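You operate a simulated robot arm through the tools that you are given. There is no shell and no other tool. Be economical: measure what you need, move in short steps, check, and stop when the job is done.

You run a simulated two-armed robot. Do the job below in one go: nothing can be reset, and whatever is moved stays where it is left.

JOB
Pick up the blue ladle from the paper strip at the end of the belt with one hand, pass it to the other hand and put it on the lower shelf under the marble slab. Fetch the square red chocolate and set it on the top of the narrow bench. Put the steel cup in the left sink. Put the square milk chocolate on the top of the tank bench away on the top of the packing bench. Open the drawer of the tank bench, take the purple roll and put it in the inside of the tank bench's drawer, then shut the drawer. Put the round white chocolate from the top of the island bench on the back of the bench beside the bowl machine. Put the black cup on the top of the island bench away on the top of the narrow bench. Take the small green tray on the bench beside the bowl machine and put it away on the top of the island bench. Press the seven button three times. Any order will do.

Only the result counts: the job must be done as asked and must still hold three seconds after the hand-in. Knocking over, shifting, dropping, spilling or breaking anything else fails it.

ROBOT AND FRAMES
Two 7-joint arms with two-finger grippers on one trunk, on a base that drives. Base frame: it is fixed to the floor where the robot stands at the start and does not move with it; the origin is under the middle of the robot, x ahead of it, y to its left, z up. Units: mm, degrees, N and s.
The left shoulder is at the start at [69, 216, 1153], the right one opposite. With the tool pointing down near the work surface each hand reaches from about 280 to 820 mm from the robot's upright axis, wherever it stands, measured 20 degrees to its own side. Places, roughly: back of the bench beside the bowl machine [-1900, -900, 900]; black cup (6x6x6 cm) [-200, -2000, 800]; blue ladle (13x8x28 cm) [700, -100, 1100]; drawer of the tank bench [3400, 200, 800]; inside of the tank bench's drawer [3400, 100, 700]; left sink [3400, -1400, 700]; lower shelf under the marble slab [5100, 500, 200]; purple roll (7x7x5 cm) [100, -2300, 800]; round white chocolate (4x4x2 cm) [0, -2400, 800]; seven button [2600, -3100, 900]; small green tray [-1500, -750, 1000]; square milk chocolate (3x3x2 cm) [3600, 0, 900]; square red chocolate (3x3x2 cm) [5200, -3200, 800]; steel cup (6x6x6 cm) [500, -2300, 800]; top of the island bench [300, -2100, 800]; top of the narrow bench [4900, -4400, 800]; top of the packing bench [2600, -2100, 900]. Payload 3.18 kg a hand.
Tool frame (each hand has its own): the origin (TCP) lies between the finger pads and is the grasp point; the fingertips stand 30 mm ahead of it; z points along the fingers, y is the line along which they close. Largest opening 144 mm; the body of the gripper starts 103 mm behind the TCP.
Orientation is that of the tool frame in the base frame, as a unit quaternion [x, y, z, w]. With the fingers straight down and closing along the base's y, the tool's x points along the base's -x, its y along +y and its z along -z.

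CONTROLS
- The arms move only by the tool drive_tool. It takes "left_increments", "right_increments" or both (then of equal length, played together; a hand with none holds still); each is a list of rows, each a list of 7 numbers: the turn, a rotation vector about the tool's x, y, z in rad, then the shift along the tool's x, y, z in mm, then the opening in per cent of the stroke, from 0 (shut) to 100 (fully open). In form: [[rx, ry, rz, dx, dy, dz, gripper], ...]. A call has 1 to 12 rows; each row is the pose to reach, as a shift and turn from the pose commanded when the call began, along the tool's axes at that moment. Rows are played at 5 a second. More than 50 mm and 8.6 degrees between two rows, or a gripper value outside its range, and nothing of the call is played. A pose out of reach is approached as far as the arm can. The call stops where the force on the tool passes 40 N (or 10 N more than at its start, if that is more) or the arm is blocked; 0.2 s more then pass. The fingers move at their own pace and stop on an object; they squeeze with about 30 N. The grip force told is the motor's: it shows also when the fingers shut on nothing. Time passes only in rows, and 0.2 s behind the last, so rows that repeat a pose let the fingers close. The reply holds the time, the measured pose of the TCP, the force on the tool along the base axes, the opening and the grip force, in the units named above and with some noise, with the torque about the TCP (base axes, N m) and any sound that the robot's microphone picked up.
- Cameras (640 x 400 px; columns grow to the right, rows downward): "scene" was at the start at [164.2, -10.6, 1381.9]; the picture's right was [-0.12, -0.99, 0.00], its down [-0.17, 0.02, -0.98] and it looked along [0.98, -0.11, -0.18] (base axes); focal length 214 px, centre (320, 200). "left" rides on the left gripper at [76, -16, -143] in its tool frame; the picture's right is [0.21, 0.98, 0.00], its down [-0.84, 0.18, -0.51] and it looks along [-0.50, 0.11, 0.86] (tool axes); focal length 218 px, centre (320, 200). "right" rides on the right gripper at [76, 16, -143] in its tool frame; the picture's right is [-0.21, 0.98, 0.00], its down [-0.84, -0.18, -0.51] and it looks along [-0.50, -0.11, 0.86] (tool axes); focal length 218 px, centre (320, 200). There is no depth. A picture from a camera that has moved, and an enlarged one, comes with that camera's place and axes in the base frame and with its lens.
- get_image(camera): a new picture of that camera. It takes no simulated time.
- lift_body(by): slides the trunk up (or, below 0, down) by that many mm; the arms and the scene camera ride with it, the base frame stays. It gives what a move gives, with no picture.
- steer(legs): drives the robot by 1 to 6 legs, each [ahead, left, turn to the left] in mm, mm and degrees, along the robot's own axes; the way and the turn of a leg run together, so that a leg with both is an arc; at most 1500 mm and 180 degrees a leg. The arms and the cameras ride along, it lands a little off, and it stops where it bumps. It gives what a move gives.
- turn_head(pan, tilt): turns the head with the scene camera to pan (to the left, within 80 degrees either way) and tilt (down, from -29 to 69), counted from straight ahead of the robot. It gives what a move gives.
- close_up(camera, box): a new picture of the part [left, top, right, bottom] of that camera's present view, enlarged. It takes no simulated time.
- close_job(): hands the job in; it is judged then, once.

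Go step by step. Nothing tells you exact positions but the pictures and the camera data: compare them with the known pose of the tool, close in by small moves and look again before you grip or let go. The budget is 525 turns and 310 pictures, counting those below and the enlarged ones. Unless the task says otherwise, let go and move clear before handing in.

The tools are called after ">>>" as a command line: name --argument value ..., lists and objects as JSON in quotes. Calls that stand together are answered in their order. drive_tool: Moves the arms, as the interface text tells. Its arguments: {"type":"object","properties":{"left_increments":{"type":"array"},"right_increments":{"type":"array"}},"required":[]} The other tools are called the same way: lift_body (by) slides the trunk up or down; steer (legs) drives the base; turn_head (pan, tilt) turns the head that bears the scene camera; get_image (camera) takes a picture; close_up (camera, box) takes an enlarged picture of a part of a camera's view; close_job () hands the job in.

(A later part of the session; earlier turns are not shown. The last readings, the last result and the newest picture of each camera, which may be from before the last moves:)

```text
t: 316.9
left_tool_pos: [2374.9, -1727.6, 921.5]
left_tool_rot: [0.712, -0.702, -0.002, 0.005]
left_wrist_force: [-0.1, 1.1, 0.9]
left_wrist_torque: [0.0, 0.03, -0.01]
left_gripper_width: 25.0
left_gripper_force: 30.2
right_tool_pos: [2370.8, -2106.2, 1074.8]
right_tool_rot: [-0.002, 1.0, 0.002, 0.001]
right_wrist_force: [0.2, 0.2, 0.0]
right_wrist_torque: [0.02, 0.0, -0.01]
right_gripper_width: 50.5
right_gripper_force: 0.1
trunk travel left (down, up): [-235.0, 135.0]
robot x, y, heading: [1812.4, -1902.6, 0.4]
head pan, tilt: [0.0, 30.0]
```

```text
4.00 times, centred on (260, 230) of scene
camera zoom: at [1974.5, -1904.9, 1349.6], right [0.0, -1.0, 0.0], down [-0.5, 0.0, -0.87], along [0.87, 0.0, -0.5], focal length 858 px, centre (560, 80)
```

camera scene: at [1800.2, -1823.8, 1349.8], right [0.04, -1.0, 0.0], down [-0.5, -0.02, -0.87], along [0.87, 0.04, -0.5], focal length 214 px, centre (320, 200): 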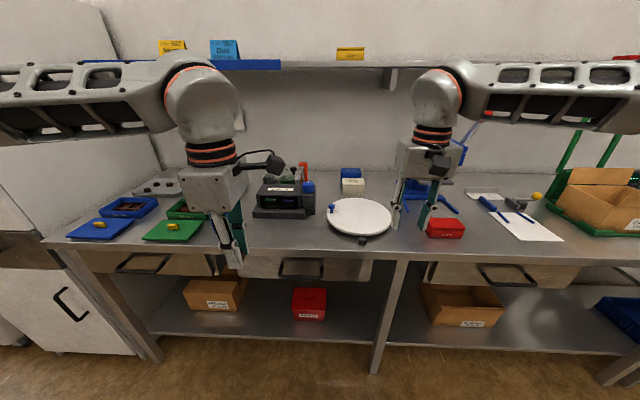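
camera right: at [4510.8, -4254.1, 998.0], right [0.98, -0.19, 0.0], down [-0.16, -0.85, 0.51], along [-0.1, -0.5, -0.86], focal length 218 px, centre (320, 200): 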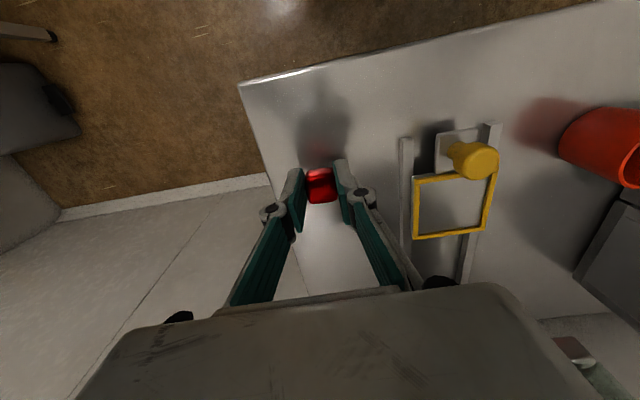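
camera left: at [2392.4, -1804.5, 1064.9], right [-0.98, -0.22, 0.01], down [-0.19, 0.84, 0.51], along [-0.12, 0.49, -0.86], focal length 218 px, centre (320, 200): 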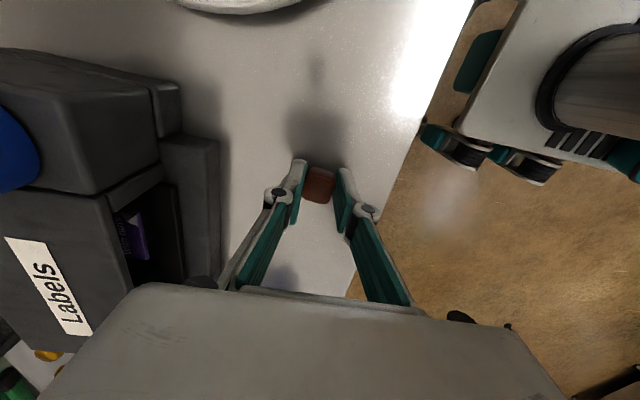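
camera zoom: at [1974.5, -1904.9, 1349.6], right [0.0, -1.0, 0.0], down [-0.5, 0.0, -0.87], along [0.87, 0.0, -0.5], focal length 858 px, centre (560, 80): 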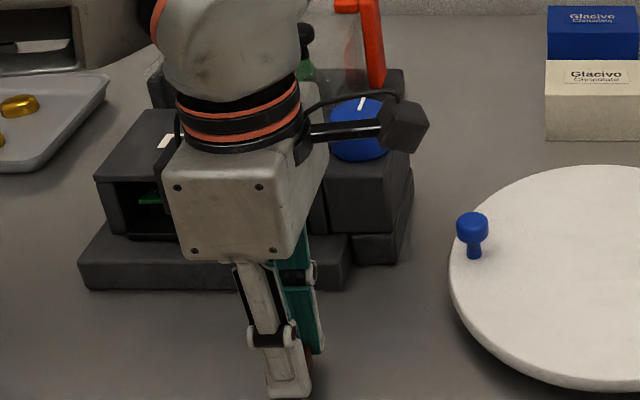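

>>> drive_tool --left_increments '[[0, 0, 0, 0, 0, 8, 0], [0, 0, 0, 0, 0, 14, 0], [0, 0, 0, 0, 0, 19, 0], [0, 0, 0, 0, 0, 23, 0], [0, 0, 0, 0, 0, 27, 0], [0, 0, 0, 0, 0, 31, 0], [0, 0, 0, 0, 0, 35, 0], [0, 0, 0, 0, 0, 39, 0], [0, 0, 0, 0, 0, 43, 0]]'

```text
t: 318.0
left_tool_pos: [2373.8, -1728.0, 908.5]
left_tool_rot: [0.713, -0.702, 0.003, 0.004]
left_wrist_force: [-10.1, 1.8, 22.8]
left_wrist_torque: [0.28, 0.22, 0.13]
left_gripper_width: 25.0
left_gripper_force: 29.4
right_tool_pos: [2369.1, -2106.6, 1076.2]
right_tool_rot: [-0.002, 1.0, 0.002, 0.003]
right_wrist_force: [0.6, 0.7, 0.0]
right_wrist_torque: [0.0, 0.02, -0.02]
right_gripper_width: 50.6
right_gripper_force: 0.1
trunk travel left (down, up): [-235.0, 135.0]
robot x, y, heading: [1814.4, -1903.1, 0.1]
head pan, tilt: [0.0, 30.0]
stopped in row 5 (left hand): the force on the tool passed its limit at 44 N (the readings are from after the stop); the commanded pose is now the measured one
```

Contact at bench level. Releasing and rising.

>>> drive_tool --left_increments '[[0, 0, 0, 0, 0, 0, 0], [0, 0, 0, 0, 0, 0, 25], [0, 0, 0, 0, 0, 0, 35], [0, 0, 0, 0, 0, 0, 35], [0, 0, 0, 0, 0, -20, 35], [0, 0, 0, 0, 0, -60, 35], [0, 0, 0, 0, 0, -110, 35], [0, 0, 0, 0, 0, -160, 35]]'

>>> get_image --camera "left"

>>> turn_head --pan -45 --tilt 25

>>> get_image --camera "scene"

```text
t: 319.8
left_tool_pos: [2373.1, -1727.5, 1065.8]
left_tool_rot: [0.712, -0.702, 0.002, 0.003]
left_wrist_force: [-0.4, 1.7, 0.2]
left_wrist_torque: [0.0, -0.03, -0.02]
left_gripper_width: 50.3
left_gripper_force: 0.0
right_tool_pos: [2368.9, -2106.0, 1077.9]
right_tool_rot: [-0.001, 1.0, 0.002, 0.003]
right_wrist_force: [0.3, -0.1, 0.6]
right_wrist_torque: [0.0, 0.0, 0.03]
right_gripper_width: 50.4
right_gripper_force: 0.0
trunk travel left (down, up): [-235.0, 135.0]
robot x, y, heading: [1810.1, -1905.4, 0.1]
head pan, tilt: [0.0, 30.0]
```

```text
198 pictures are left
camera left: at [2389.9, -1802.9, 1209.4], right [-0.98, -0.22, 0.0], down [-0.19, 0.84, 0.5], along [-0.11, 0.49, -0.86], focal length 218 px, centre (320, 200)
```

left: 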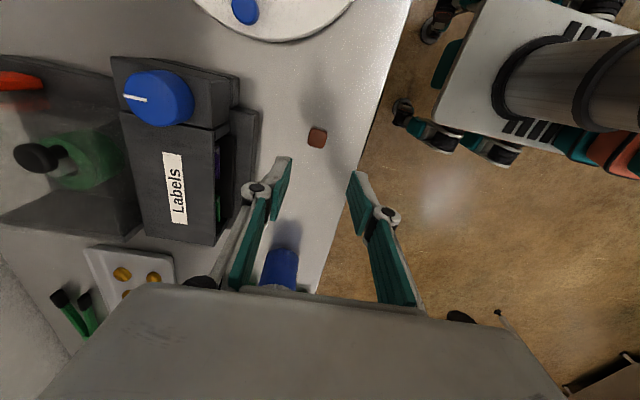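

```text
t: 320.9
left_tool_pos: [2374.5, -1726.0, 1064.1]
left_tool_rot: [0.712, -0.702, 0.001, 0.003]
left_wrist_force: [-0.2, -1.0, 0.0]
left_wrist_torque: [-0.03, 0.0, -0.03]
left_gripper_width: 50.4
left_gripper_force: 0.0
right_tool_pos: [2371.0, -2107.9, 1075.9]
right_tool_rot: [-0.001, 1.0, 0.001, 0.001]
right_wrist_force: [0.2, -0.7, -0.8]
right_wrist_torque: [-0.01, 0.01, 0.03]
right_gripper_width: 50.5
right_gripper_force: 0.1
trunk travel left (down, up): [-235.0, 135.0]
robot x, y, heading: [1811.3, -1904.8, 0.3]
head pan, tilt: [-45.0, 25.0]
```

```text
197 pictures are left
camera scene: at [1949.2, -1970.3, 1357.7], right [-0.7, -0.71, 0.0], down [-0.3, 0.3, -0.91], along [0.64, -0.64, -0.42], focal length 214 px, centre (320, 200)
```

scene: 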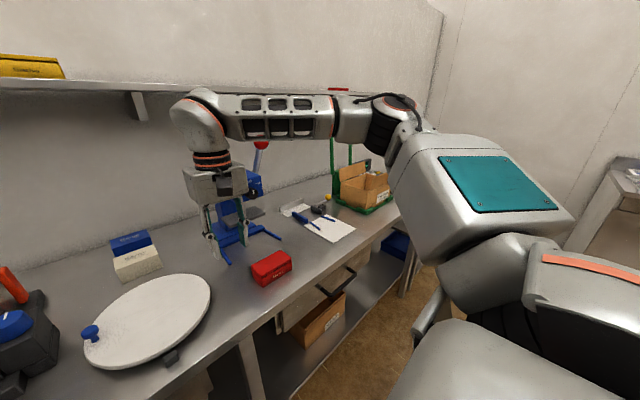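

The milk chocolate is on the packing bench. Next I'll look for the seven button further right.

>>> steer --legs '[[-200, 0, 0], [0, -900, 0]]'

>>> turn_head --pan -15 --tilt 25

>>> get_image --camera "scene"

```text
t: 330.4
left_tool_pos: [2188.1, -2617.0, 1063.3]
left_tool_rot: [0.724, -0.69, 0.001, 0.003]
left_wrist_force: [-0.2, 0.5, 0.9]
left_wrist_torque: [0.01, 0.0, 0.02]
left_gripper_width: 50.3
left_gripper_force: 0.1
right_tool_pos: [2197.4, -2997.1, 1076.1]
right_tool_rot: [-0.018, 1.0, 0.001, 0.001]
right_wrist_force: [0.2, -0.4, -0.3]
right_wrist_torque: [-0.02, -0.04, -0.04]
right_gripper_width: 50.3
right_gripper_force: 0.0
trunk travel left (down, up): [-235.0, 135.0]
robot x, y, heading: [1628.2, -2817.1, 2.1]
head pan, tilt: [-45.0, 25.0]
```

```text
t: 331.4
left_tool_pos: [2187.8, -2617.5, 1065.5]
left_tool_rot: [0.724, -0.69, 0.001, 0.003]
left_wrist_force: [0.2, 0.1, 0.2]
left_wrist_torque: [0.02, 0.04, 0.0]
left_gripper_width: 50.6
left_gripper_force: 0.1
right_tool_pos: [2196.5, -2997.4, 1076.4]
right_tool_rot: [-0.018, 1.0, 0.002, 0.002]
right_wrist_force: [0.7, -0.5, 0.2]
right_wrist_torque: [0.02, -0.02, -0.02]
right_gripper_width: 50.3
right_gripper_force: 0.1
trunk travel left (down, up): [-235.0, 135.0]
robot x, y, heading: [1629.3, -2812.1, 2.3]
head pan, tilt: [-15.0, 25.0]
```

```text
196 pictures are left
camera scene: at [1793.1, -2832.9, 1357.7], right [-0.22, -0.97, 0.0], down [-0.41, 0.09, -0.91], along [0.88, -0.2, -0.42], focal length 214 px, centre (320, 200)
```

scene: 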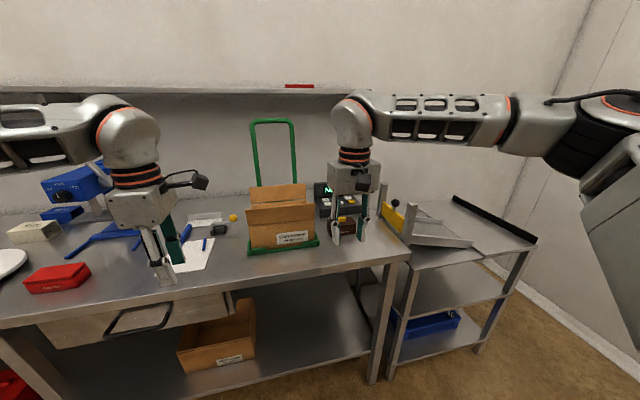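

A keypad device is behind the right gripper. Moving the right hand aside and zooming in.

>>> drive_tool --right_increments '[[0, 0, 0, 30, -40, 0, 0], [0, 0, 0, 60, -80, 0, 0], [0, 0, 0, 90, -120, 0, 0], [0, 0, 0, 120, -150, 0, 0]]'

>>> close_up --camera "scene" --box '[290, 160, 410, 250]'

```text
t: 332.4
left_tool_pos: [2186.7, -2618.2, 1065.9]
left_tool_rot: [0.724, -0.69, 0.001, 0.002]
left_wrist_force: [-0.2, -0.7, 0.6]
left_wrist_torque: [0.0, 0.0, 0.01]
left_gripper_width: 50.5
left_gripper_force: 0.1
right_tool_pos: [2083.7, -3152.9, 1075.7]
right_tool_rot: [-0.018, 1.0, 0.001, 0.001]
right_wrist_force: [-0.4, -0.7, 0.9]
right_wrist_torque: [0.03, 0.01, 0.02]
right_gripper_width: 0.0
right_gripper_force: 30.0
trunk travel left (down, up): [-235.0, 135.0]
robot x, y, heading: [1631.1, -2817.3, 2.1]
head pan, tilt: [-15.0, 25.0]
```

```text
4.44 times, centred on (350, 205) of scene
camera zoom: at [1792.3, -2833.4, 1357.9], right [-0.22, -0.97, 0.0], down [-0.41, 0.09, -0.91], along [0.88, -0.2, -0.42], focal length 953 px, centre (187, 178)
```

zoom: 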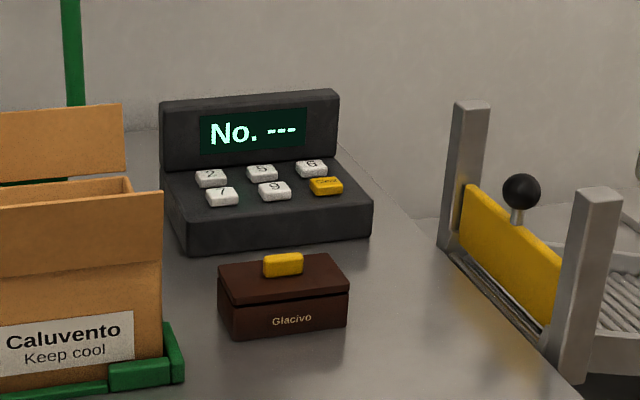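

I can see the keypad with the 7 key at about (2650,-3067). I'll retract the left hand away from the green handle, then move closer.

>>> drive_tool --left_increments '[[0, 0, 0, -25, 40, 0, 35], [0, 0, 0, -50, 80, 0, 35], [0, 0, 0, -75, 120, 0, 35], [0, 0, 0, -100, 160, 0, 35], [0, 0, 0, -120, 190, 0, 35]]' --right_increments '[[0, 0, 0, 0, 0, -20, 0], [0, 0, 0, 0, 0, -40, 0], [0, 0, 0, 0, 0, -60, 0], [0, 0, 0, 0, 0, -60, 0], [0, 0, 0, 0, 0, -60, 0]]'

>>> steer --legs '[[0, -60, -2], [280, 0, 0]]'

>>> get_image --camera "right"

>>> get_image --camera "scene"

```text
t: 333.6
left_tool_pos: [1992.1, -2506.6, 1066.7]
left_tool_rot: [0.724, -0.69, 0.002, 0.003]
left_wrist_force: [-1.7, 0.4, 0.4]
left_wrist_torque: [-0.05, -0.08, 0.0]
left_gripper_width: 50.4
left_gripper_force: 0.0
right_tool_pos: [2081.5, -3148.9, 1135.0]
right_tool_rot: [-0.018, 1.0, 0.001, 0.002]
right_wrist_force: [-0.3, -0.8, 1.2]
right_wrist_torque: [-0.01, -0.01, -0.01]
right_gripper_width: 0.3
right_gripper_force: 30.0
trunk travel left (down, up): [-235.0, 135.0]
robot x, y, heading: [1629.2, -2814.0, 2.0]
head pan, tilt: [-15.0, 25.0]
```

```text
t: 336.3
left_tool_pos: [2279.8, -2574.3, 1065.4]
left_tool_rot: [0.713, -0.701, 0.0, 0.004]
left_wrist_force: [-0.7, -1.1, 0.4]
left_wrist_torque: [0.01, 0.02, -0.01]
left_gripper_width: 50.3
left_gripper_force: 0.1
right_tool_pos: [2351.4, -3222.5, 1133.4]
right_tool_rot: [-0.002, 1.0, 0.002, 0.002]
right_wrist_force: [0.4, 0.8, -0.5]
right_wrist_torque: [-0.02, -0.01, -0.02]
right_gripper_width: 0.0
right_gripper_force: 30.5
trunk travel left (down, up): [-235.0, 135.0]
robot x, y, heading: [1908.4, -2872.6, 0.2]
head pan, tilt: [-15.0, 25.0]
```

```text
194 pictures are left
camera right: at [2275.3, -3206.1, 1277.0], right [0.2, 0.98, 0.0], down [0.84, -0.18, 0.51], along [0.5, -0.1, -0.86], focal length 218 px, centre (320, 200)
```

right: 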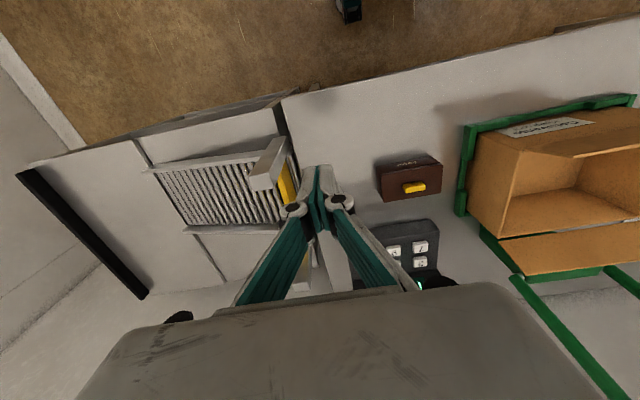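

```text
193 pictures are left
camera scene: at [2071.3, -2895.0, 1357.6], right [-0.25, -0.97, 0.0], down [-0.41, 0.11, -0.91], along [0.88, -0.23, -0.42], focal length 214 px, centre (320, 200)
```

scene: 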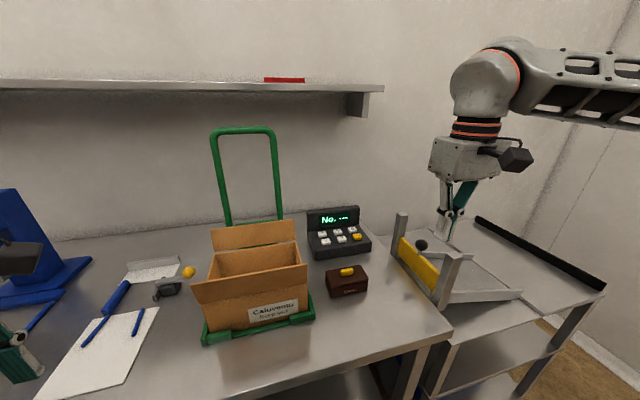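

>>> close_up --camera "scene" --box '[300, 200, 380, 260]'

>>> close_up --camera "right" --box '[350, 140, 470, 290]'

```text
6.67 times, centred on (340, 230) of scene
camera zoom: at [2071.3, -2895.0, 1357.6], right [-0.25, -0.97, 0.0], down [-0.41, 0.11, -0.91], along [0.88, -0.23, -0.42], focal length 1430 px, centre (187, 0)
```

zoom: 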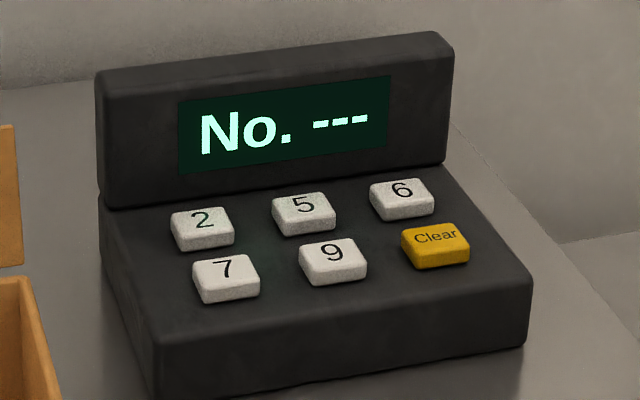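

```text
2.67 times, centred on (410, 215) of right
camera zoom: at [2275.3, -3206.1, 1277.0], right [0.2, 0.98, 0.0], down [0.84, -0.18, 0.51], along [0.5, -0.1, -0.86], focal length 582 px, centre (80, 160)
```

zoom: 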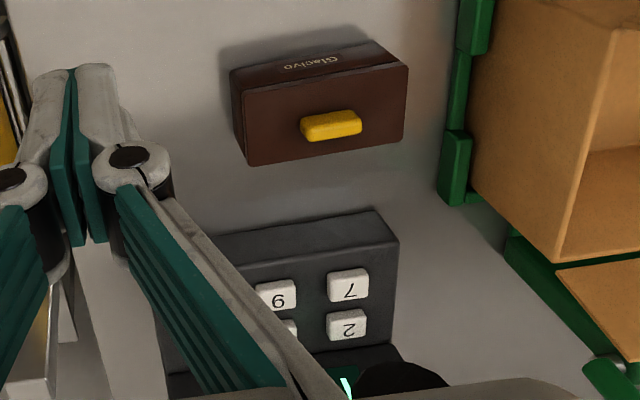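

The 7 key top is at about (2631,-3061,935). I'll move the base 60 mm closer and bring the closed right fingers above it.

>>> steer --legs '[[60, 0, 0]]'

>>> drive_tool --right_increments '[[0, 0, 0, -37, 27, 0, 0], [0, 0, 0, -74, 54, 0, 0], [0, 0, 0, -111, 81, 0, 0], [0, 0, 0, -148, 108, 10, 0], [0, 0, 0, -185, 135, 30, 0], [0, 0, 0, -220, 161, 60, 0], [0, 0, 0, -220, 161, 100, 0], [0, 0, 0, -220, 161, 130, 0]]'

>>> close_up --camera "right" --box '[240, 100, 400, 250]'

>>> close_up --camera "scene" --box '[280, 160, 400, 270]'

```text
t: 337.3
left_tool_pos: [2340.2, -2574.5, 1065.5]
left_tool_rot: [0.713, -0.701, 0.001, 0.002]
left_wrist_force: [-0.3, -0.1, -0.5]
left_wrist_torque: [0.01, 0.04, 0.01]
left_gripper_width: 50.3
left_gripper_force: 0.0
right_tool_pos: [2410.9, -3221.0, 1135.8]
right_tool_rot: [-0.003, 1.0, 0.001, 0.001]
right_wrist_force: [0.5, 0.8, -0.2]
right_wrist_torque: [-0.01, 0.06, -0.02]
right_gripper_width: 0.1
right_gripper_force: 29.7
trunk travel left (down, up): [-235.0, 135.0]
robot x, y, heading: [1968.7, -2872.1, 0.3]
head pan, tilt: [-15.0, 25.0]
```

```text
refused: row 6 steps farther than a row can; nothing moved
```

```text
2.67 times, centred on (320, 175) of right
camera zoom: at [2335.3, -3205.8, 1276.7], right [0.2, 0.98, 0.0], down [0.84, -0.18, 0.51], along [0.5, -0.1, -0.86], focal length 582 px, centre (320, 267)
```

zoom: 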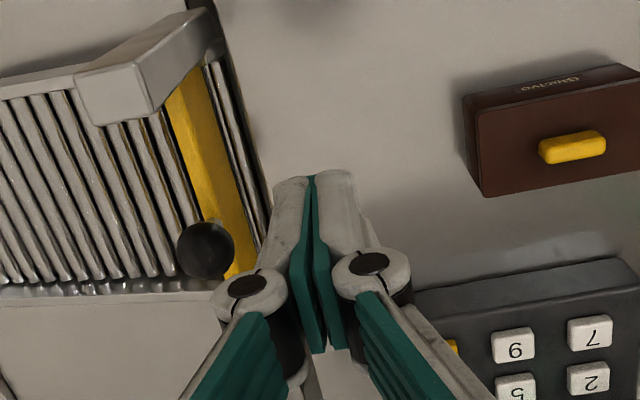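

```text
3.64 times, centred on (340, 215) of scene
camera zoom: at [2131.4, -2894.8, 1357.5], right [-0.25, -0.97, 0.0], down [-0.41, 0.11, -0.91], along [0.88, -0.23, -0.42], focal length 780 px, centre (247, 146)
```

zoom: 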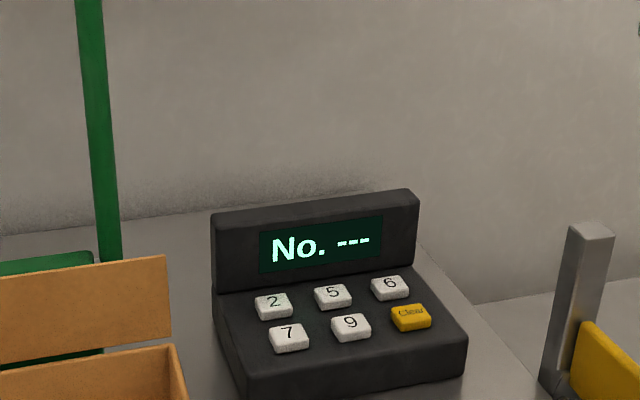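

>>> drive_tool --right_increments '[[0, 0, 0, -34, 25, 0, 0], [0, 0, 0, -68, 50, 0, 0], [0, 0, 0, -102, 75, 0, 0], [0, 0, 0, -136, 100, 8, 0], [0, 0, 0, -168, 124, 22, 0], [0, 0, 0, -195, 143, 45, 0], [0, 0, 0, -216, 159, 75, 0], [0, 0, 0, -216, 159, 110, 0], [0, 0, 0, -216, 159, 130, 0]]'

>>> close_up --camera "right" --box '[240, 100, 400, 250]'

>>> close_up --camera "scene" --box '[280, 160, 400, 270]'

```text
t: 339.3
left_tool_pos: [2339.9, -2574.4, 1065.5]
left_tool_rot: [0.712, -0.702, 0.001, 0.003]
left_wrist_force: [-0.1, -0.2, 0.4]
left_wrist_torque: [-0.04, 0.03, 0.03]
left_gripper_width: 50.2
left_gripper_force: 0.0
right_tool_pos: [2625.3, -3059.5, 1004.2]
right_tool_rot: [-0.003, 1.0, 0.001, 0.002]
right_wrist_force: [0.4, -0.5, -0.3]
right_wrist_torque: [-0.01, 0.02, -0.02]
right_gripper_width: 0.1
right_gripper_force: 29.5
right hand out of reach, approached as far as the arm can: row 6
trunk travel left (down, up): [-235.0, 135.0]
robot x, y, heading: [1967.6, -2872.2, 0.5]
head pan, tilt: [-15.0, 25.0]
```

```text
2.67 times, centred on (320, 175) of right
camera zoom: at [2550.6, -3044.8, 1146.9], right [0.2, 0.98, 0.0], down [0.84, -0.18, 0.51], along [0.5, -0.1, -0.86], focal length 582 px, centre (320, 267)
```

zoom: 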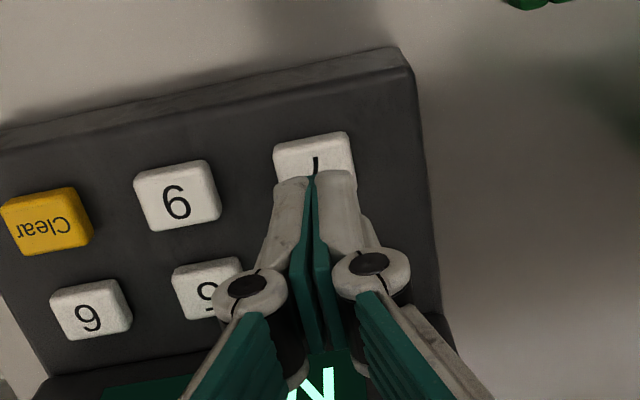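

```text
3.64 times, centred on (340, 215) of scene
camera zoom: at [2130.4, -2894.3, 1357.6], right [-0.25, -0.97, 0.0], down [-0.41, 0.11, -0.91], along [0.88, -0.23, -0.42], focal length 780 px, centre (247, 146)
```

zoom: 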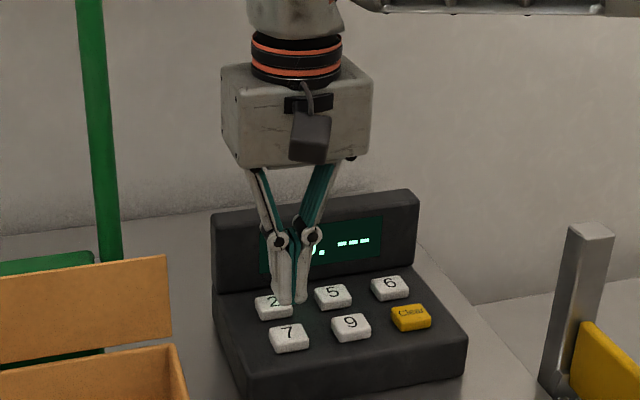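

Lined up over the 7 key. Pressing down in small steps.

>>> drive_tool --right_increments '[[0, 0, 0, 0, -1, 12, 0], [0, 0, 0, 0, -1, 22, 0], [0, 0, 0, 0, -1, 28, 0], [0, 0, 0, 0, -1, 32, 0]]'

>>> close_up --camera "scene" --box '[280, 160, 400, 270]'

```text
t: 340.3
left_tool_pos: [2338.9, -2575.3, 1066.0]
left_tool_rot: [0.713, -0.701, 0.001, 0.003]
left_wrist_force: [-0.1, 0.2, -0.2]
left_wrist_torque: [-0.04, 0.01, -0.05]
left_gripper_width: 50.5
left_gripper_force: 0.1
right_tool_pos: [2626.6, -3062.3, 973.8]
right_tool_rot: [-0.002, 1.0, 0.002, 0.001]
right_wrist_force: [-0.4, 0.2, 0.1]
right_wrist_torque: [0.02, 0.0, -0.01]
right_gripper_width: 0.0
right_gripper_force: 29.7
trunk travel left (down, up): [-235.0, 135.0]
robot x, y, heading: [1965.6, -2870.1, 0.4]
head pan, tilt: [-15.0, 25.0]
```

```text
3.64 times, centred on (340, 215) of scene
camera zoom: at [2129.9, -2894.8, 1357.7], right [-0.25, -0.97, 0.0], down [-0.41, 0.11, -0.91], along [0.88, -0.23, -0.42], focal length 780 px, centre (247, 146)
```

zoom: 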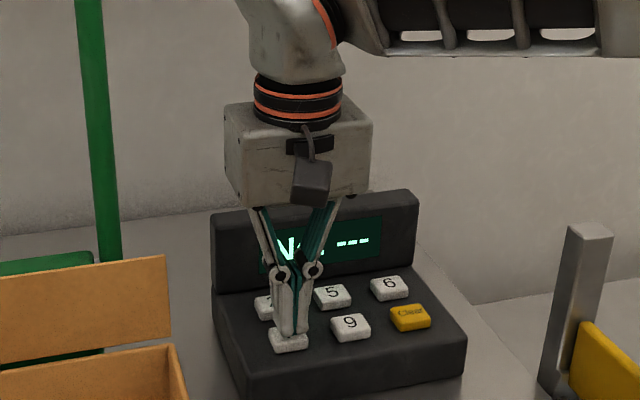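

>>> drive_tool --right_increments '[[0, 0, 0, 0, 0, 3, 0], [0, 0, 0, 0, 0, 6, 0], [0, 0, 0, 0, 0, 8, 0], [0, 0, 0, 0, 0, 10, 0]]'

>>> close_up --camera "scene" --box '[280, 160, 400, 270]'

```text
t: 341.3
left_tool_pos: [2339.9, -2575.7, 1065.9]
left_tool_rot: [0.713, -0.701, 0.001, 0.003]
left_wrist_force: [-0.3, 0.0, 1.1]
left_wrist_torque: [0.01, 0.0, 0.0]
left_gripper_width: 50.5
left_gripper_force: 0.0
right_tool_pos: [2626.1, -3062.3, 963.1]
right_tool_rot: [-0.003, 1.0, 0.002, 0.002]
right_wrist_force: [0.1, 0.3, 0.5]
right_wrist_torque: [0.0, 0.01, -0.01]
right_gripper_width: 5.9
right_gripper_force: 30.7
trunk travel left (down, up): [-235.0, 135.0]
robot x, y, heading: [1966.6, -2871.2, 0.3]
head pan, tilt: [-15.0, 25.0]
```

```text
3.64 times, centred on (340, 215) of scene
camera zoom: at [2129.9, -2894.8, 1357.7], right [-0.25, -0.97, 0.0], down [-0.41, 0.11, -0.91], along [0.88, -0.23, -0.42], focal length 780 px, centre (247, 146)
```

zoom: 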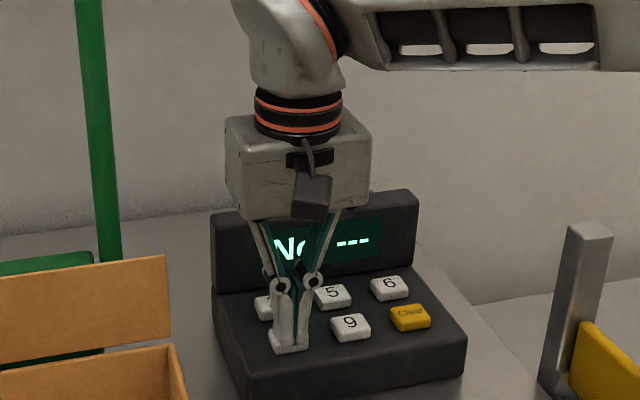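

>>> drive_tool --right_increments '[[0, 0, 0, 0, 0, 2, 0], [0, 0, 0, 0, 0, 4, 0]]'

>>> close_up --camera "scene" --box '[280, 160, 400, 270]'

```text
t: 341.9
left_tool_pos: [2340.5, -2575.9, 1065.4]
left_tool_rot: [0.713, -0.701, 0.001, 0.003]
left_wrist_force: [-0.7, -0.2, 0.1]
left_wrist_torque: [0.03, -0.01, -0.03]
left_gripper_width: 50.6
left_gripper_force: 0.2
right_tool_pos: [2625.9, -3063.5, 959.3]
right_tool_rot: [-0.003, 1.0, 0.002, 0.002]
right_wrist_force: [-0.2, 0.6, 1.2]
right_wrist_torque: [0.02, 0.0, -0.02]
right_gripper_width: 6.1
right_gripper_force: 30.4
trunk travel left (down, up): [-235.0, 135.0]
robot x, y, heading: [1969.4, -2872.4, -0.1]
head pan, tilt: [-15.0, 25.0]
```

```text
3.64 times, centred on (340, 215) of scene
camera zoom: at [2129.7, -2894.7, 1357.8], right [-0.25, -0.97, 0.0], down [-0.41, 0.11, -0.91], along [0.88, -0.23, -0.42], focal length 780 px, centre (247, 146)
```

zoom: 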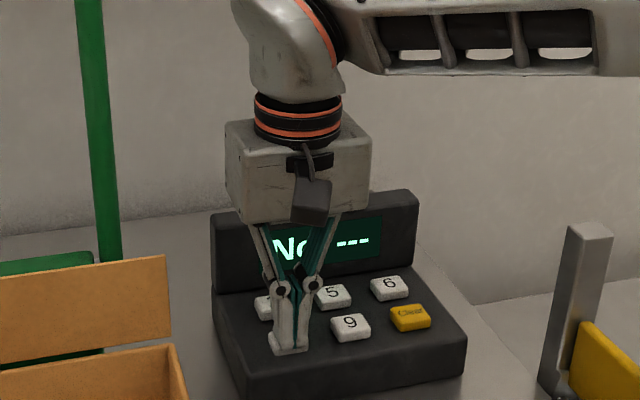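

>>> drive_tool --right_increments '[[0, 0, 0, 0, 0, 2, 0], [0, 0, 0, 0, 0, 4, 0], [0, 0, 0, 0, 0, 4, 0]]'

>>> close_up --camera "right" --box '[240, 100, 400, 250]'

```text
t: 342.7
left_tool_pos: [2338.9, -2574.8, 1066.3]
left_tool_rot: [0.713, -0.701, 0.001, 0.003]
left_wrist_force: [-0.2, 0.1, 0.2]
left_wrist_torque: [0.01, 0.01, 0.01]
left_gripper_width: 50.4
left_gripper_force: 0.2
right_tool_pos: [2625.7, -3061.9, 956.0]
right_tool_rot: [-0.002, 1.0, 0.002, 0.003]
right_wrist_force: [0.2, -2.1, 2.4]
right_wrist_torque: [-0.01, 0.01, 0.02]
right_gripper_width: 6.2
right_gripper_force: 30.9
trunk travel left (down, up): [-235.0, 135.0]
robot x, y, heading: [1968.7, -2873.3, 0.2]
head pan, tilt: [-15.0, 25.0]
heard: click
```

```text
2.67 times, centred on (320, 175) of right
camera zoom: at [2550.1, -3046.5, 1098.2], right [0.2, 0.98, 0.0], down [0.84, -0.18, 0.51], along [0.5, -0.1, -0.86], focal length 582 px, centre (320, 267)
```

zoom: 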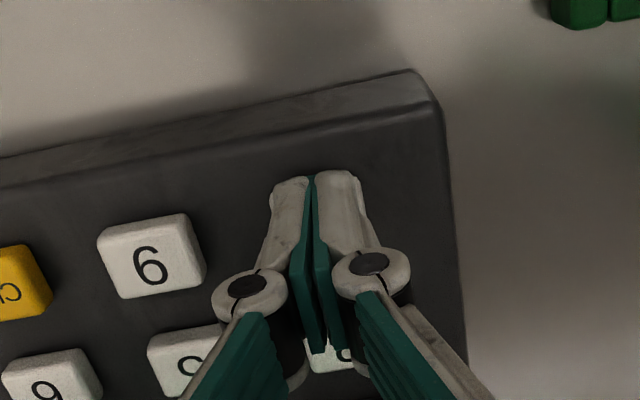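

Click heard: press one. I'll raise to release and check the display.

>>> drive_tool --right_increments '[[0, 0, 0, 0, 0, -8, 0], [0, 0, 0, 0, 0, -16, 0], [0, 0, 0, 0, 0, -16, 0]]'

>>> close_up --camera "scene" --box '[280, 160, 400, 270]'

```text
t: 343.5
left_tool_pos: [2339.6, -2575.5, 1065.2]
left_tool_rot: [0.712, -0.702, 0.002, 0.003]
left_wrist_force: [-0.4, -0.3, -0.6]
left_wrist_torque: [-0.01, 0.01, 0.03]
left_gripper_width: 50.5
left_gripper_force: 0.0
right_tool_pos: [2625.7, -3063.6, 971.1]
right_tool_rot: [-0.003, 1.0, 0.002, 0.001]
right_wrist_force: [0.2, 1.0, 0.4]
right_wrist_torque: [-0.02, 0.01, 0.01]
right_gripper_width: 0.0
right_gripper_force: 30.8
trunk travel left (down, up): [-235.0, 135.0]
robot x, y, heading: [1969.8, -2870.1, 0.3]
head pan, tilt: [-15.0, 25.0]
```

```text
3.64 times, centred on (340, 215) of scene
camera zoom: at [2130.0, -2894.7, 1357.7], right [-0.25, -0.97, 0.0], down [-0.41, 0.11, -0.91], along [0.88, -0.23, -0.42], focal length 780 px, centre (247, 146)
```

zoom: 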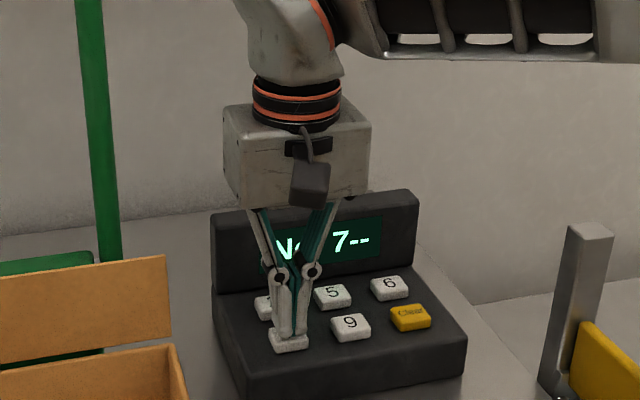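

The display reads "7--". Pressing a second time with the same travel.

>>> drive_tool --right_increments '[[0, 0, 0, 0, 0, 6, 0], [0, 0, 0, 0, 0, 10, 0], [0, 0, 0, 0, 0, 14, 0], [0, 0, 0, 0, 0, 16, 0], [0, 0, 0, 0, 0, 16, 0]]'

>>> drive_tool --right_increments '[[0, 0, 0, 0, 0, -8, 0], [0, 0, 0, 0, 0, -16, 0], [0, 0, 0, 0, 0, -16, 0]]'

>>> close_up --camera "scene" --box '[280, 160, 400, 270]'

```text
t: 344.7
left_tool_pos: [2339.7, -2575.7, 1065.8]
left_tool_rot: [0.713, -0.702, 0.001, 0.004]
left_wrist_force: [0.2, 0.7, -0.4]
left_wrist_torque: [-0.01, -0.01, 0.03]
left_gripper_width: 50.4
left_gripper_force: 0.1
right_tool_pos: [2627.6, -3062.2, 955.6]
right_tool_rot: [-0.003, 1.0, 0.002, 0.001]
right_wrist_force: [0.4, -0.7, 2.7]
right_wrist_torque: [0.01, -0.04, -0.01]
right_gripper_width: 6.0
right_gripper_force: 30.9
trunk travel left (down, up): [-235.0, 135.0]
robot x, y, heading: [1965.9, -2869.1, 0.1]
head pan, tilt: [-15.0, 25.0]
heard: click
```

```text
t: 345.5
left_tool_pos: [2339.8, -2574.0, 1066.2]
left_tool_rot: [0.713, -0.701, 0.0, 0.003]
left_wrist_force: [0.1, 0.2, -0.5]
left_wrist_torque: [0.03, 0.0, 0.0]
left_gripper_width: 50.3
left_gripper_force: 0.0
right_tool_pos: [2625.7, -3060.8, 971.1]
right_tool_rot: [-0.002, 1.0, 0.002, 0.002]
right_wrist_force: [0.5, -0.3, 0.6]
right_wrist_torque: [0.0, 0.01, 0.01]
right_gripper_width: 0.0
right_gripper_force: 30.7
trunk travel left (down, up): [-235.0, 135.0]
robot x, y, heading: [1966.9, -2873.2, 0.4]
head pan, tilt: [-15.0, 25.0]
```

```text
3.64 times, centred on (340, 215) of scene
camera zoom: at [2130.1, -2894.8, 1357.6], right [-0.25, -0.97, 0.0], down [-0.41, 0.11, -0.91], along [0.88, -0.23, -0.42], focal length 780 px, centre (247, 146)
```

zoom: 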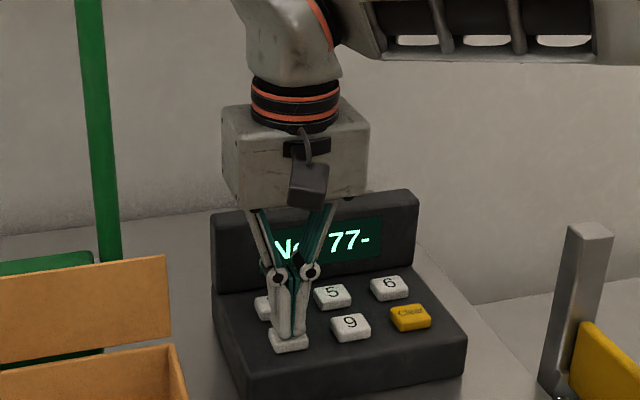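

"77-" now. Third press.

>>> drive_tool --right_increments '[[0, 0, 0, 0, 0, 6, 0], [0, 0, 0, 0, 0, 10, 0], [0, 0, 0, 0, 0, 14, 0], [0, 0, 0, 0, 0, 16, 0], [0, 0, 0, 0, 0, 16, 0]]'

>>> drive_tool --right_increments '[[0, 0, 0, 0, 0, -20, 0], [0, 0, 0, 0, 0, -60, 0], [0, 0, 0, 0, 0, -100, 0], [0, 0, 0, 40, 0, -120, 0], [0, 0, 0, 85, -10, -135, 0], [0, 0, 0, 130, -20, -135, 0], [0, 0, 0, 175, -40, -135, 0]]'

>>> close_up --camera "scene" --box '[280, 160, 400, 270]'

```text
t: 346.7
left_tool_pos: [2337.8, -2575.2, 1064.6]
left_tool_rot: [0.713, -0.701, 0.001, 0.002]
left_wrist_force: [0.5, -0.3, 0.2]
left_wrist_torque: [0.0, 0.02, 0.01]
left_gripper_width: 50.2
left_gripper_force: 0.0
right_tool_pos: [2626.1, -3062.4, 956.4]
right_tool_rot: [-0.002, 1.0, 0.001, 0.001]
right_wrist_force: [1.6, -0.3, 2.3]
right_wrist_torque: [0.01, -0.04, -0.01]
right_gripper_width: 6.2
right_gripper_force: 30.5
trunk travel left (down, up): [-235.0, 135.0]
robot x, y, heading: [1968.9, -2873.7, 0.2]
head pan, tilt: [-15.0, 25.0]
heard: click
```

```text
t: 348.3
left_tool_pos: [2339.5, -2575.6, 1067.3]
left_tool_rot: [0.712, -0.702, 0.001, 0.002]
left_wrist_force: [0.5, 0.3, 0.4]
left_wrist_torque: [0.03, -0.05, -0.01]
left_gripper_width: 50.4
left_gripper_force: 0.1
right_tool_pos: [2449.5, -3104.8, 1087.8]
right_tool_rot: [-0.002, 1.0, 0.002, 0.003]
right_wrist_force: [0.3, -0.3, -0.2]
right_wrist_torque: [0.0, -0.05, -0.01]
right_gripper_width: 0.3
right_gripper_force: 30.9
trunk travel left (down, up): [-235.0, 135.0]
robot x, y, heading: [1970.8, -2868.0, 0.4]
head pan, tilt: [-15.0, 25.0]
```

```text
3.64 times, centred on (340, 215) of scene
camera zoom: at [2128.7, -2896.0, 1357.9], right [-0.25, -0.97, 0.0], down [-0.41, 0.11, -0.91], along [0.88, -0.23, -0.42], focal length 780 px, centre (247, 146)
```

zoom: 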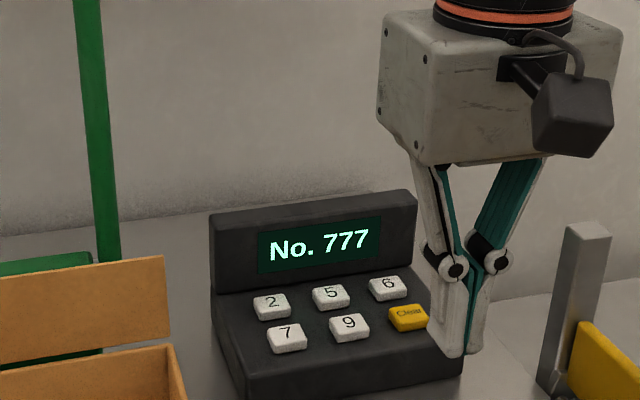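

"No. 777" – done. Now to the island bench; I'll back out and drive around to its north side.

>>> steer --legs '[[-520, 0, 0], [0, 1500, 0], [0, 250, 0], [0, 0, -90]]'

>>> turn_head --pan -30 --tilt 25

>>> get_image --camera "scene"

```text
t: 370.6
left_tool_pos: [1734.3, -1503.8, 1066.6]
left_tool_rot: [0.032, 0.999, 0.002, -0.002]
left_wrist_force: [0.3, 0.4, -0.1]
left_wrist_torque: [-0.04, 0.01, 0.0]
left_gripper_width: 50.3
left_gripper_force: 0.0
right_tool_pos: [1197.8, -1572.6, 1086.3]
right_tool_rot: [0.733, 0.681, -0.001, 0.002]
right_wrist_force: [0.3, -0.4, 0.6]
right_wrist_torque: [0.01, 0.03, 0.03]
right_gripper_width: 0.0
right_gripper_force: 30.7
trunk travel left (down, up): [-235.0, 135.0]
robot x, y, heading: [1470.9, -1112.9, -94.2]
head pan, tilt: [-15.0, 25.0]
```

```text
t: 371.4
left_tool_pos: [1733.6, -1504.7, 1066.0]
left_tool_rot: [0.032, 0.999, 0.002, -0.003]
left_wrist_force: [1.0, 0.2, -0.2]
left_wrist_torque: [-0.01, 0.02, -0.01]
left_gripper_width: 50.5
left_gripper_force: 0.1
right_tool_pos: [1198.1, -1572.4, 1086.9]
right_tool_rot: [0.734, 0.68, 0.0, 0.002]
right_wrist_force: [-0.2, -0.6, -0.3]
right_wrist_torque: [0.01, -0.01, -0.03]
right_gripper_width: 0.0
right_gripper_force: 30.4
trunk travel left (down, up): [-235.0, 135.0]
robot x, y, heading: [1467.6, -1111.7, -94.4]
head pan, tilt: [-30.0, 25.0]
```

```text
179 pictures are left
camera scene: at [1412.7, -1257.6, 1357.7], right [-0.83, 0.56, 0.0], down [0.24, 0.35, -0.91], along [-0.51, -0.75, -0.42], focal length 214 px, centre (320, 200)
```

scene: 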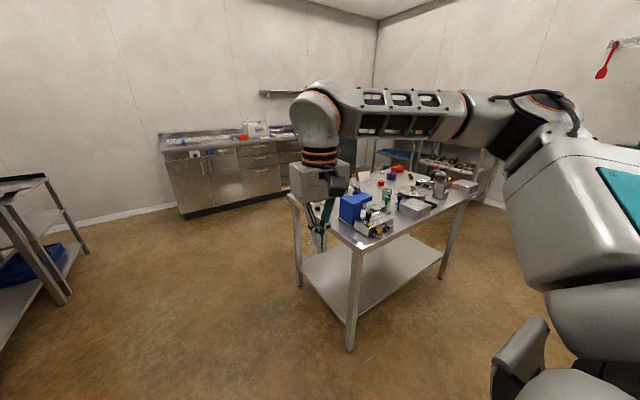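

Fixing the heading and strafing west along the island.

>>> steer --legs '[[0, 0, 4.4], [0, -1050, 0]]'

>>> turn_head --pan 0 --tilt 35

>>> get_image --camera "scene"

```text
t: 381.3
left_tool_pos: [729.9, -1490.1, 1066.1]
left_tool_rot: [-0.013, 1.0, 0.002, -0.001]
left_wrist_force: [-0.1, 0.2, 0.1]
left_wrist_torque: [-0.01, 0.02, 0.03]
left_gripper_width: 50.3
left_gripper_force: 0.1
right_tool_pos: [202.5, -1605.7, 1087.0]
right_tool_rot: [0.702, 0.712, -0.001, 0.002]
right_wrist_force: [-0.4, 0.0, 0.3]
right_wrist_torque: [0.01, 0.02, -0.01]
right_gripper_width: 0.2
right_gripper_force: 30.7
trunk travel left (down, up): [-235.0, 135.0]
robot x, y, heading: [432.1, -1122.3, -89.1]
head pan, tilt: [-30.0, 25.0]
```

```text
t: 382.3
left_tool_pos: [729.8, -1491.7, 1065.5]
left_tool_rot: [-0.014, 1.0, 0.001, -0.002]
left_wrist_force: [0.3, 0.0, 0.5]
left_wrist_torque: [-0.01, -0.03, 0.01]
left_gripper_width: 50.5
left_gripper_force: 0.0
right_tool_pos: [201.8, -1607.2, 1085.8]
right_tool_rot: [0.701, 0.713, -0.001, 0.002]
right_wrist_force: [0.0, -0.1, -0.9]
right_wrist_torque: [0.02, 0.03, 0.0]
right_gripper_width: 0.1
right_gripper_force: 30.1
trunk travel left (down, up): [-235.0, 135.0]
robot x, y, heading: [433.6, -1122.3, -89.0]
head pan, tilt: [0.0, 35.0]
```

```text
178 pictures are left
camera scene: at [433.0, -1280.7, 1342.0], right [-1.0, -0.01, 0.0], down [-0.01, 0.57, -0.82], along [0.01, -0.82, -0.57], focal length 214 px, centre (320, 200)
```

scene: 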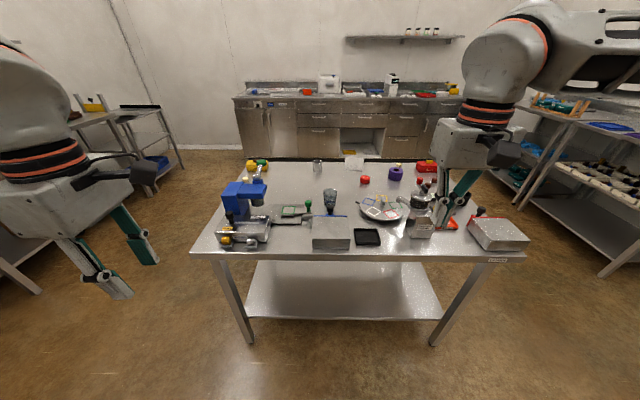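

>>> close_up --camera "scene" --box '[210, 140, 380, 260]'

>>> close_up --camera "scene" --box '[350, 140, 540, 260]'

```text
3.33 times, centred on (295, 200) of scene
camera zoom: at [433.0, -1280.7, 1342.0], right [-1.0, -0.01, 0.0], down [-0.01, 0.57, -0.82], along [0.01, -0.82, -0.57], focal length 715 px, centre (403, 200)
```

zoom: 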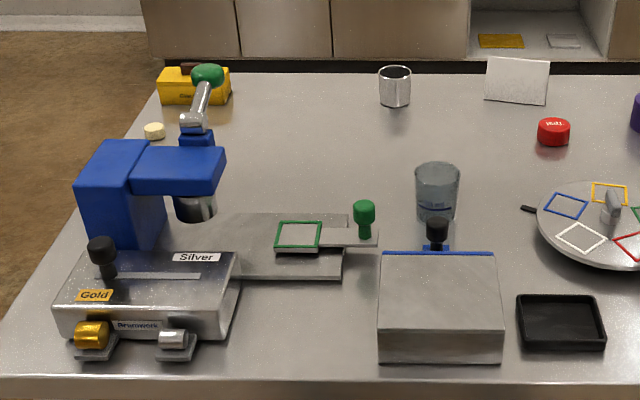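

```text
3.33 times, centred on (445, 200) of scene
camera zoom: at [433.0, -1280.7, 1342.0], right [-1.0, -0.01, 0.0], down [-0.01, 0.57, -0.82], along [0.01, -0.82, -0.57], focal length 715 px, centre (-97, 200)
```

zoom: 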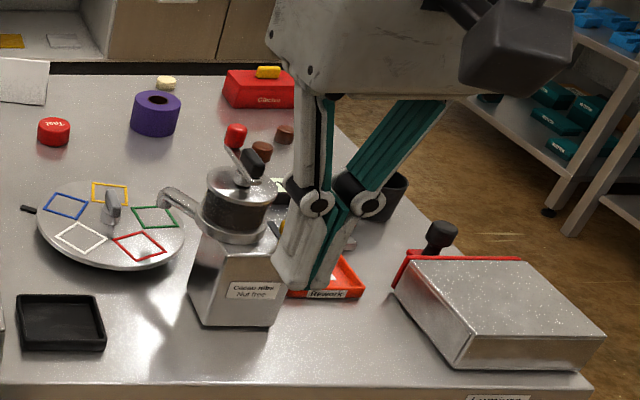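

From the north side the roll, cups and white chocolate are too deep; the open south side suits better. I'll drive around the east end to the south side.

>>> steer --legs '[[0, 1050, -1], [1500, 0, 0], [420, 0, 0], [0, 0, 180]]'

>>> turn_head --pan 50 --tilt 25

>>> get_image --camera "scene"

```text
t: 408.8
left_tool_pos: [1229.6, -2705.1, 1065.4]
left_tool_rot: [1.0, 0.023, 0.003, 0.002]
left_wrist_force: [-0.4, -0.3, 0.1]
left_wrist_torque: [0.0, 0.02, -0.03]
left_gripper_width: 50.2
left_gripper_force: 0.1
right_tool_pos: [1755.1, -2578.6, 1086.7]
right_tool_rot: [0.719, -0.695, -0.002, -0.001]
right_wrist_force: [-0.3, 0.2, -0.6]
right_wrist_torque: [-0.04, -0.02, 0.0]
right_gripper_width: 0.0
right_gripper_force: 30.5
trunk travel left (down, up): [-235.0, 135.0]
robot x, y, heading: [1532.2, -3066.5, 92.2]
head pan, tilt: [0.0, 35.0]
```

```text
t: 410.0
left_tool_pos: [1229.8, -2704.3, 1065.5]
left_tool_rot: [1.0, 0.023, 0.003, 0.003]
left_wrist_force: [0.0, 0.3, 0.1]
left_wrist_torque: [0.03, 0.03, 0.01]
left_gripper_width: 50.3
left_gripper_force: 0.1
right_tool_pos: [1754.2, -2579.2, 1087.4]
right_tool_rot: [0.718, -0.696, -0.002, 0.0]
right_wrist_force: [-0.3, 0.2, -0.5]
right_wrist_torque: [0.03, -0.06, -0.01]
right_gripper_width: 0.0
right_gripper_force: 30.4
trunk travel left (down, up): [-235.0, 135.0]
robot x, y, heading: [1539.1, -3064.2, 92.0]
head pan, tilt: [50.0, 25.0]
```

```text
175 pictures are left
camera scene: at [1463.8, -2939.1, 1357.7], right [0.62, 0.79, 0.0], down [0.33, -0.26, -0.91], along [-0.71, 0.56, -0.42], focal length 214 px, centre (320, 200)
```

scene: 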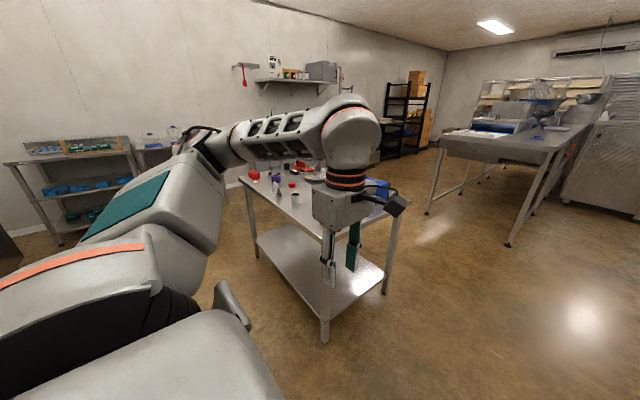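

>>> steer --legs '[[0, 0, -2], [0, 1340, 0]]'

>>> turn_head --pan 0 --tilt 35

>>> get_image --camera "scene"

```text
t: 422.5
left_tool_pos: [-118.4, -2687.3, 1065.6]
left_tool_rot: [1.0, 0.001, 0.003, 0.002]
left_wrist_force: [-0.4, -0.2, 0.5]
left_wrist_torque: [0.0, -0.03, 0.01]
left_gripper_width: 50.0
left_gripper_force: 0.1
right_tool_pos: [410.9, -2583.4, 1086.0]
right_tool_rot: [-0.705, 0.71, 0.002, 0.001]
right_wrist_force: [0.1, -0.5, 0.1]
right_wrist_torque: [0.01, -0.01, 0.01]
right_gripper_width: 0.1
right_gripper_force: 30.7
trunk travel left (down, up): [-235.0, 135.0]
robot x, y, heading: [177.0, -3058.3, 89.6]
head pan, tilt: [50.0, 25.0]
```

```text
t: 423.7
left_tool_pos: [-120.0, -2687.6, 1066.2]
left_tool_rot: [1.0, 0.001, 0.002, 0.002]
left_wrist_force: [0.4, -0.2, -0.2]
left_wrist_torque: [0.0, 0.0, 0.02]
left_gripper_width: 50.2
left_gripper_force: 0.0
right_tool_pos: [411.5, -2583.1, 1087.1]
right_tool_rot: [-0.705, 0.71, 0.002, 0.001]
right_wrist_force: [0.3, 0.3, 1.2]
right_wrist_torque: [0.01, 0.02, 0.01]
right_gripper_width: 0.0
right_gripper_force: 30.5
trunk travel left (down, up): [-235.0, 135.0]
robot x, y, heading: [175.4, -3062.1, 89.8]
head pan, tilt: [0.0, 35.0]
```

```text
174 pictures are left
camera scene: at [175.7, -2902.7, 1341.9], right [1.0, -0.01, 0.0], down [0.0, -0.57, -0.82], along [0.01, 0.82, -0.57], focal length 214 px, centre (320, 200)
```

scene: 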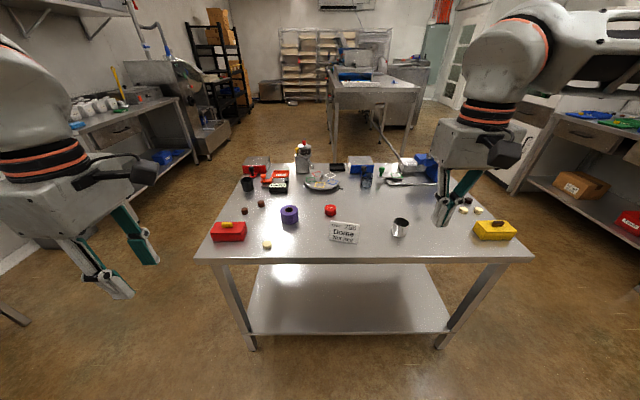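

The south side gives good access. The target white chocolate is near (3,-2397,811); zooming in on the table.

>>> close_up --camera "scene" --box '[200, 160, 360, 270]'

>>> close_up --camera "scene" --box '[360, 160, 530, 270]'

```text
3.64 times, centred on (280, 215) of scene
camera zoom: at [175.7, -2902.7, 1341.9], right [1.0, -0.01, 0.0], down [0.0, -0.57, -0.82], along [0.01, 0.82, -0.57], focal length 780 px, centre (466, 146)
```

zoom: 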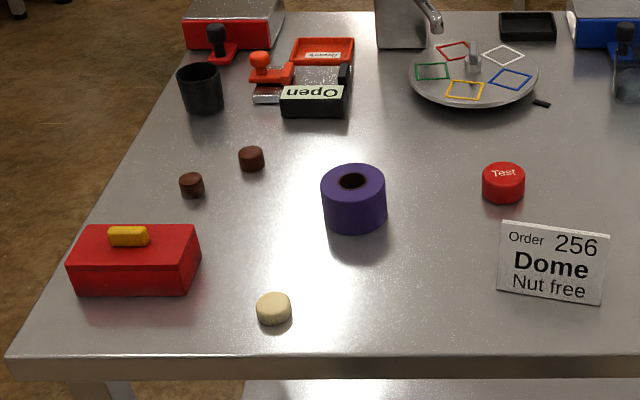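

```text
3.64 times, centred on (445, 215) of scene
camera zoom: at [175.7, -2902.7, 1341.9], right [1.0, -0.01, 0.0], down [0.0, -0.57, -0.82], along [0.01, 0.82, -0.57], focal length 780 px, centre (-134, 146)
```

zoom: 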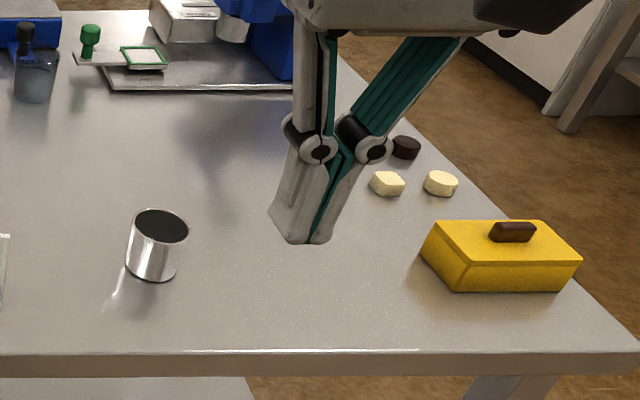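

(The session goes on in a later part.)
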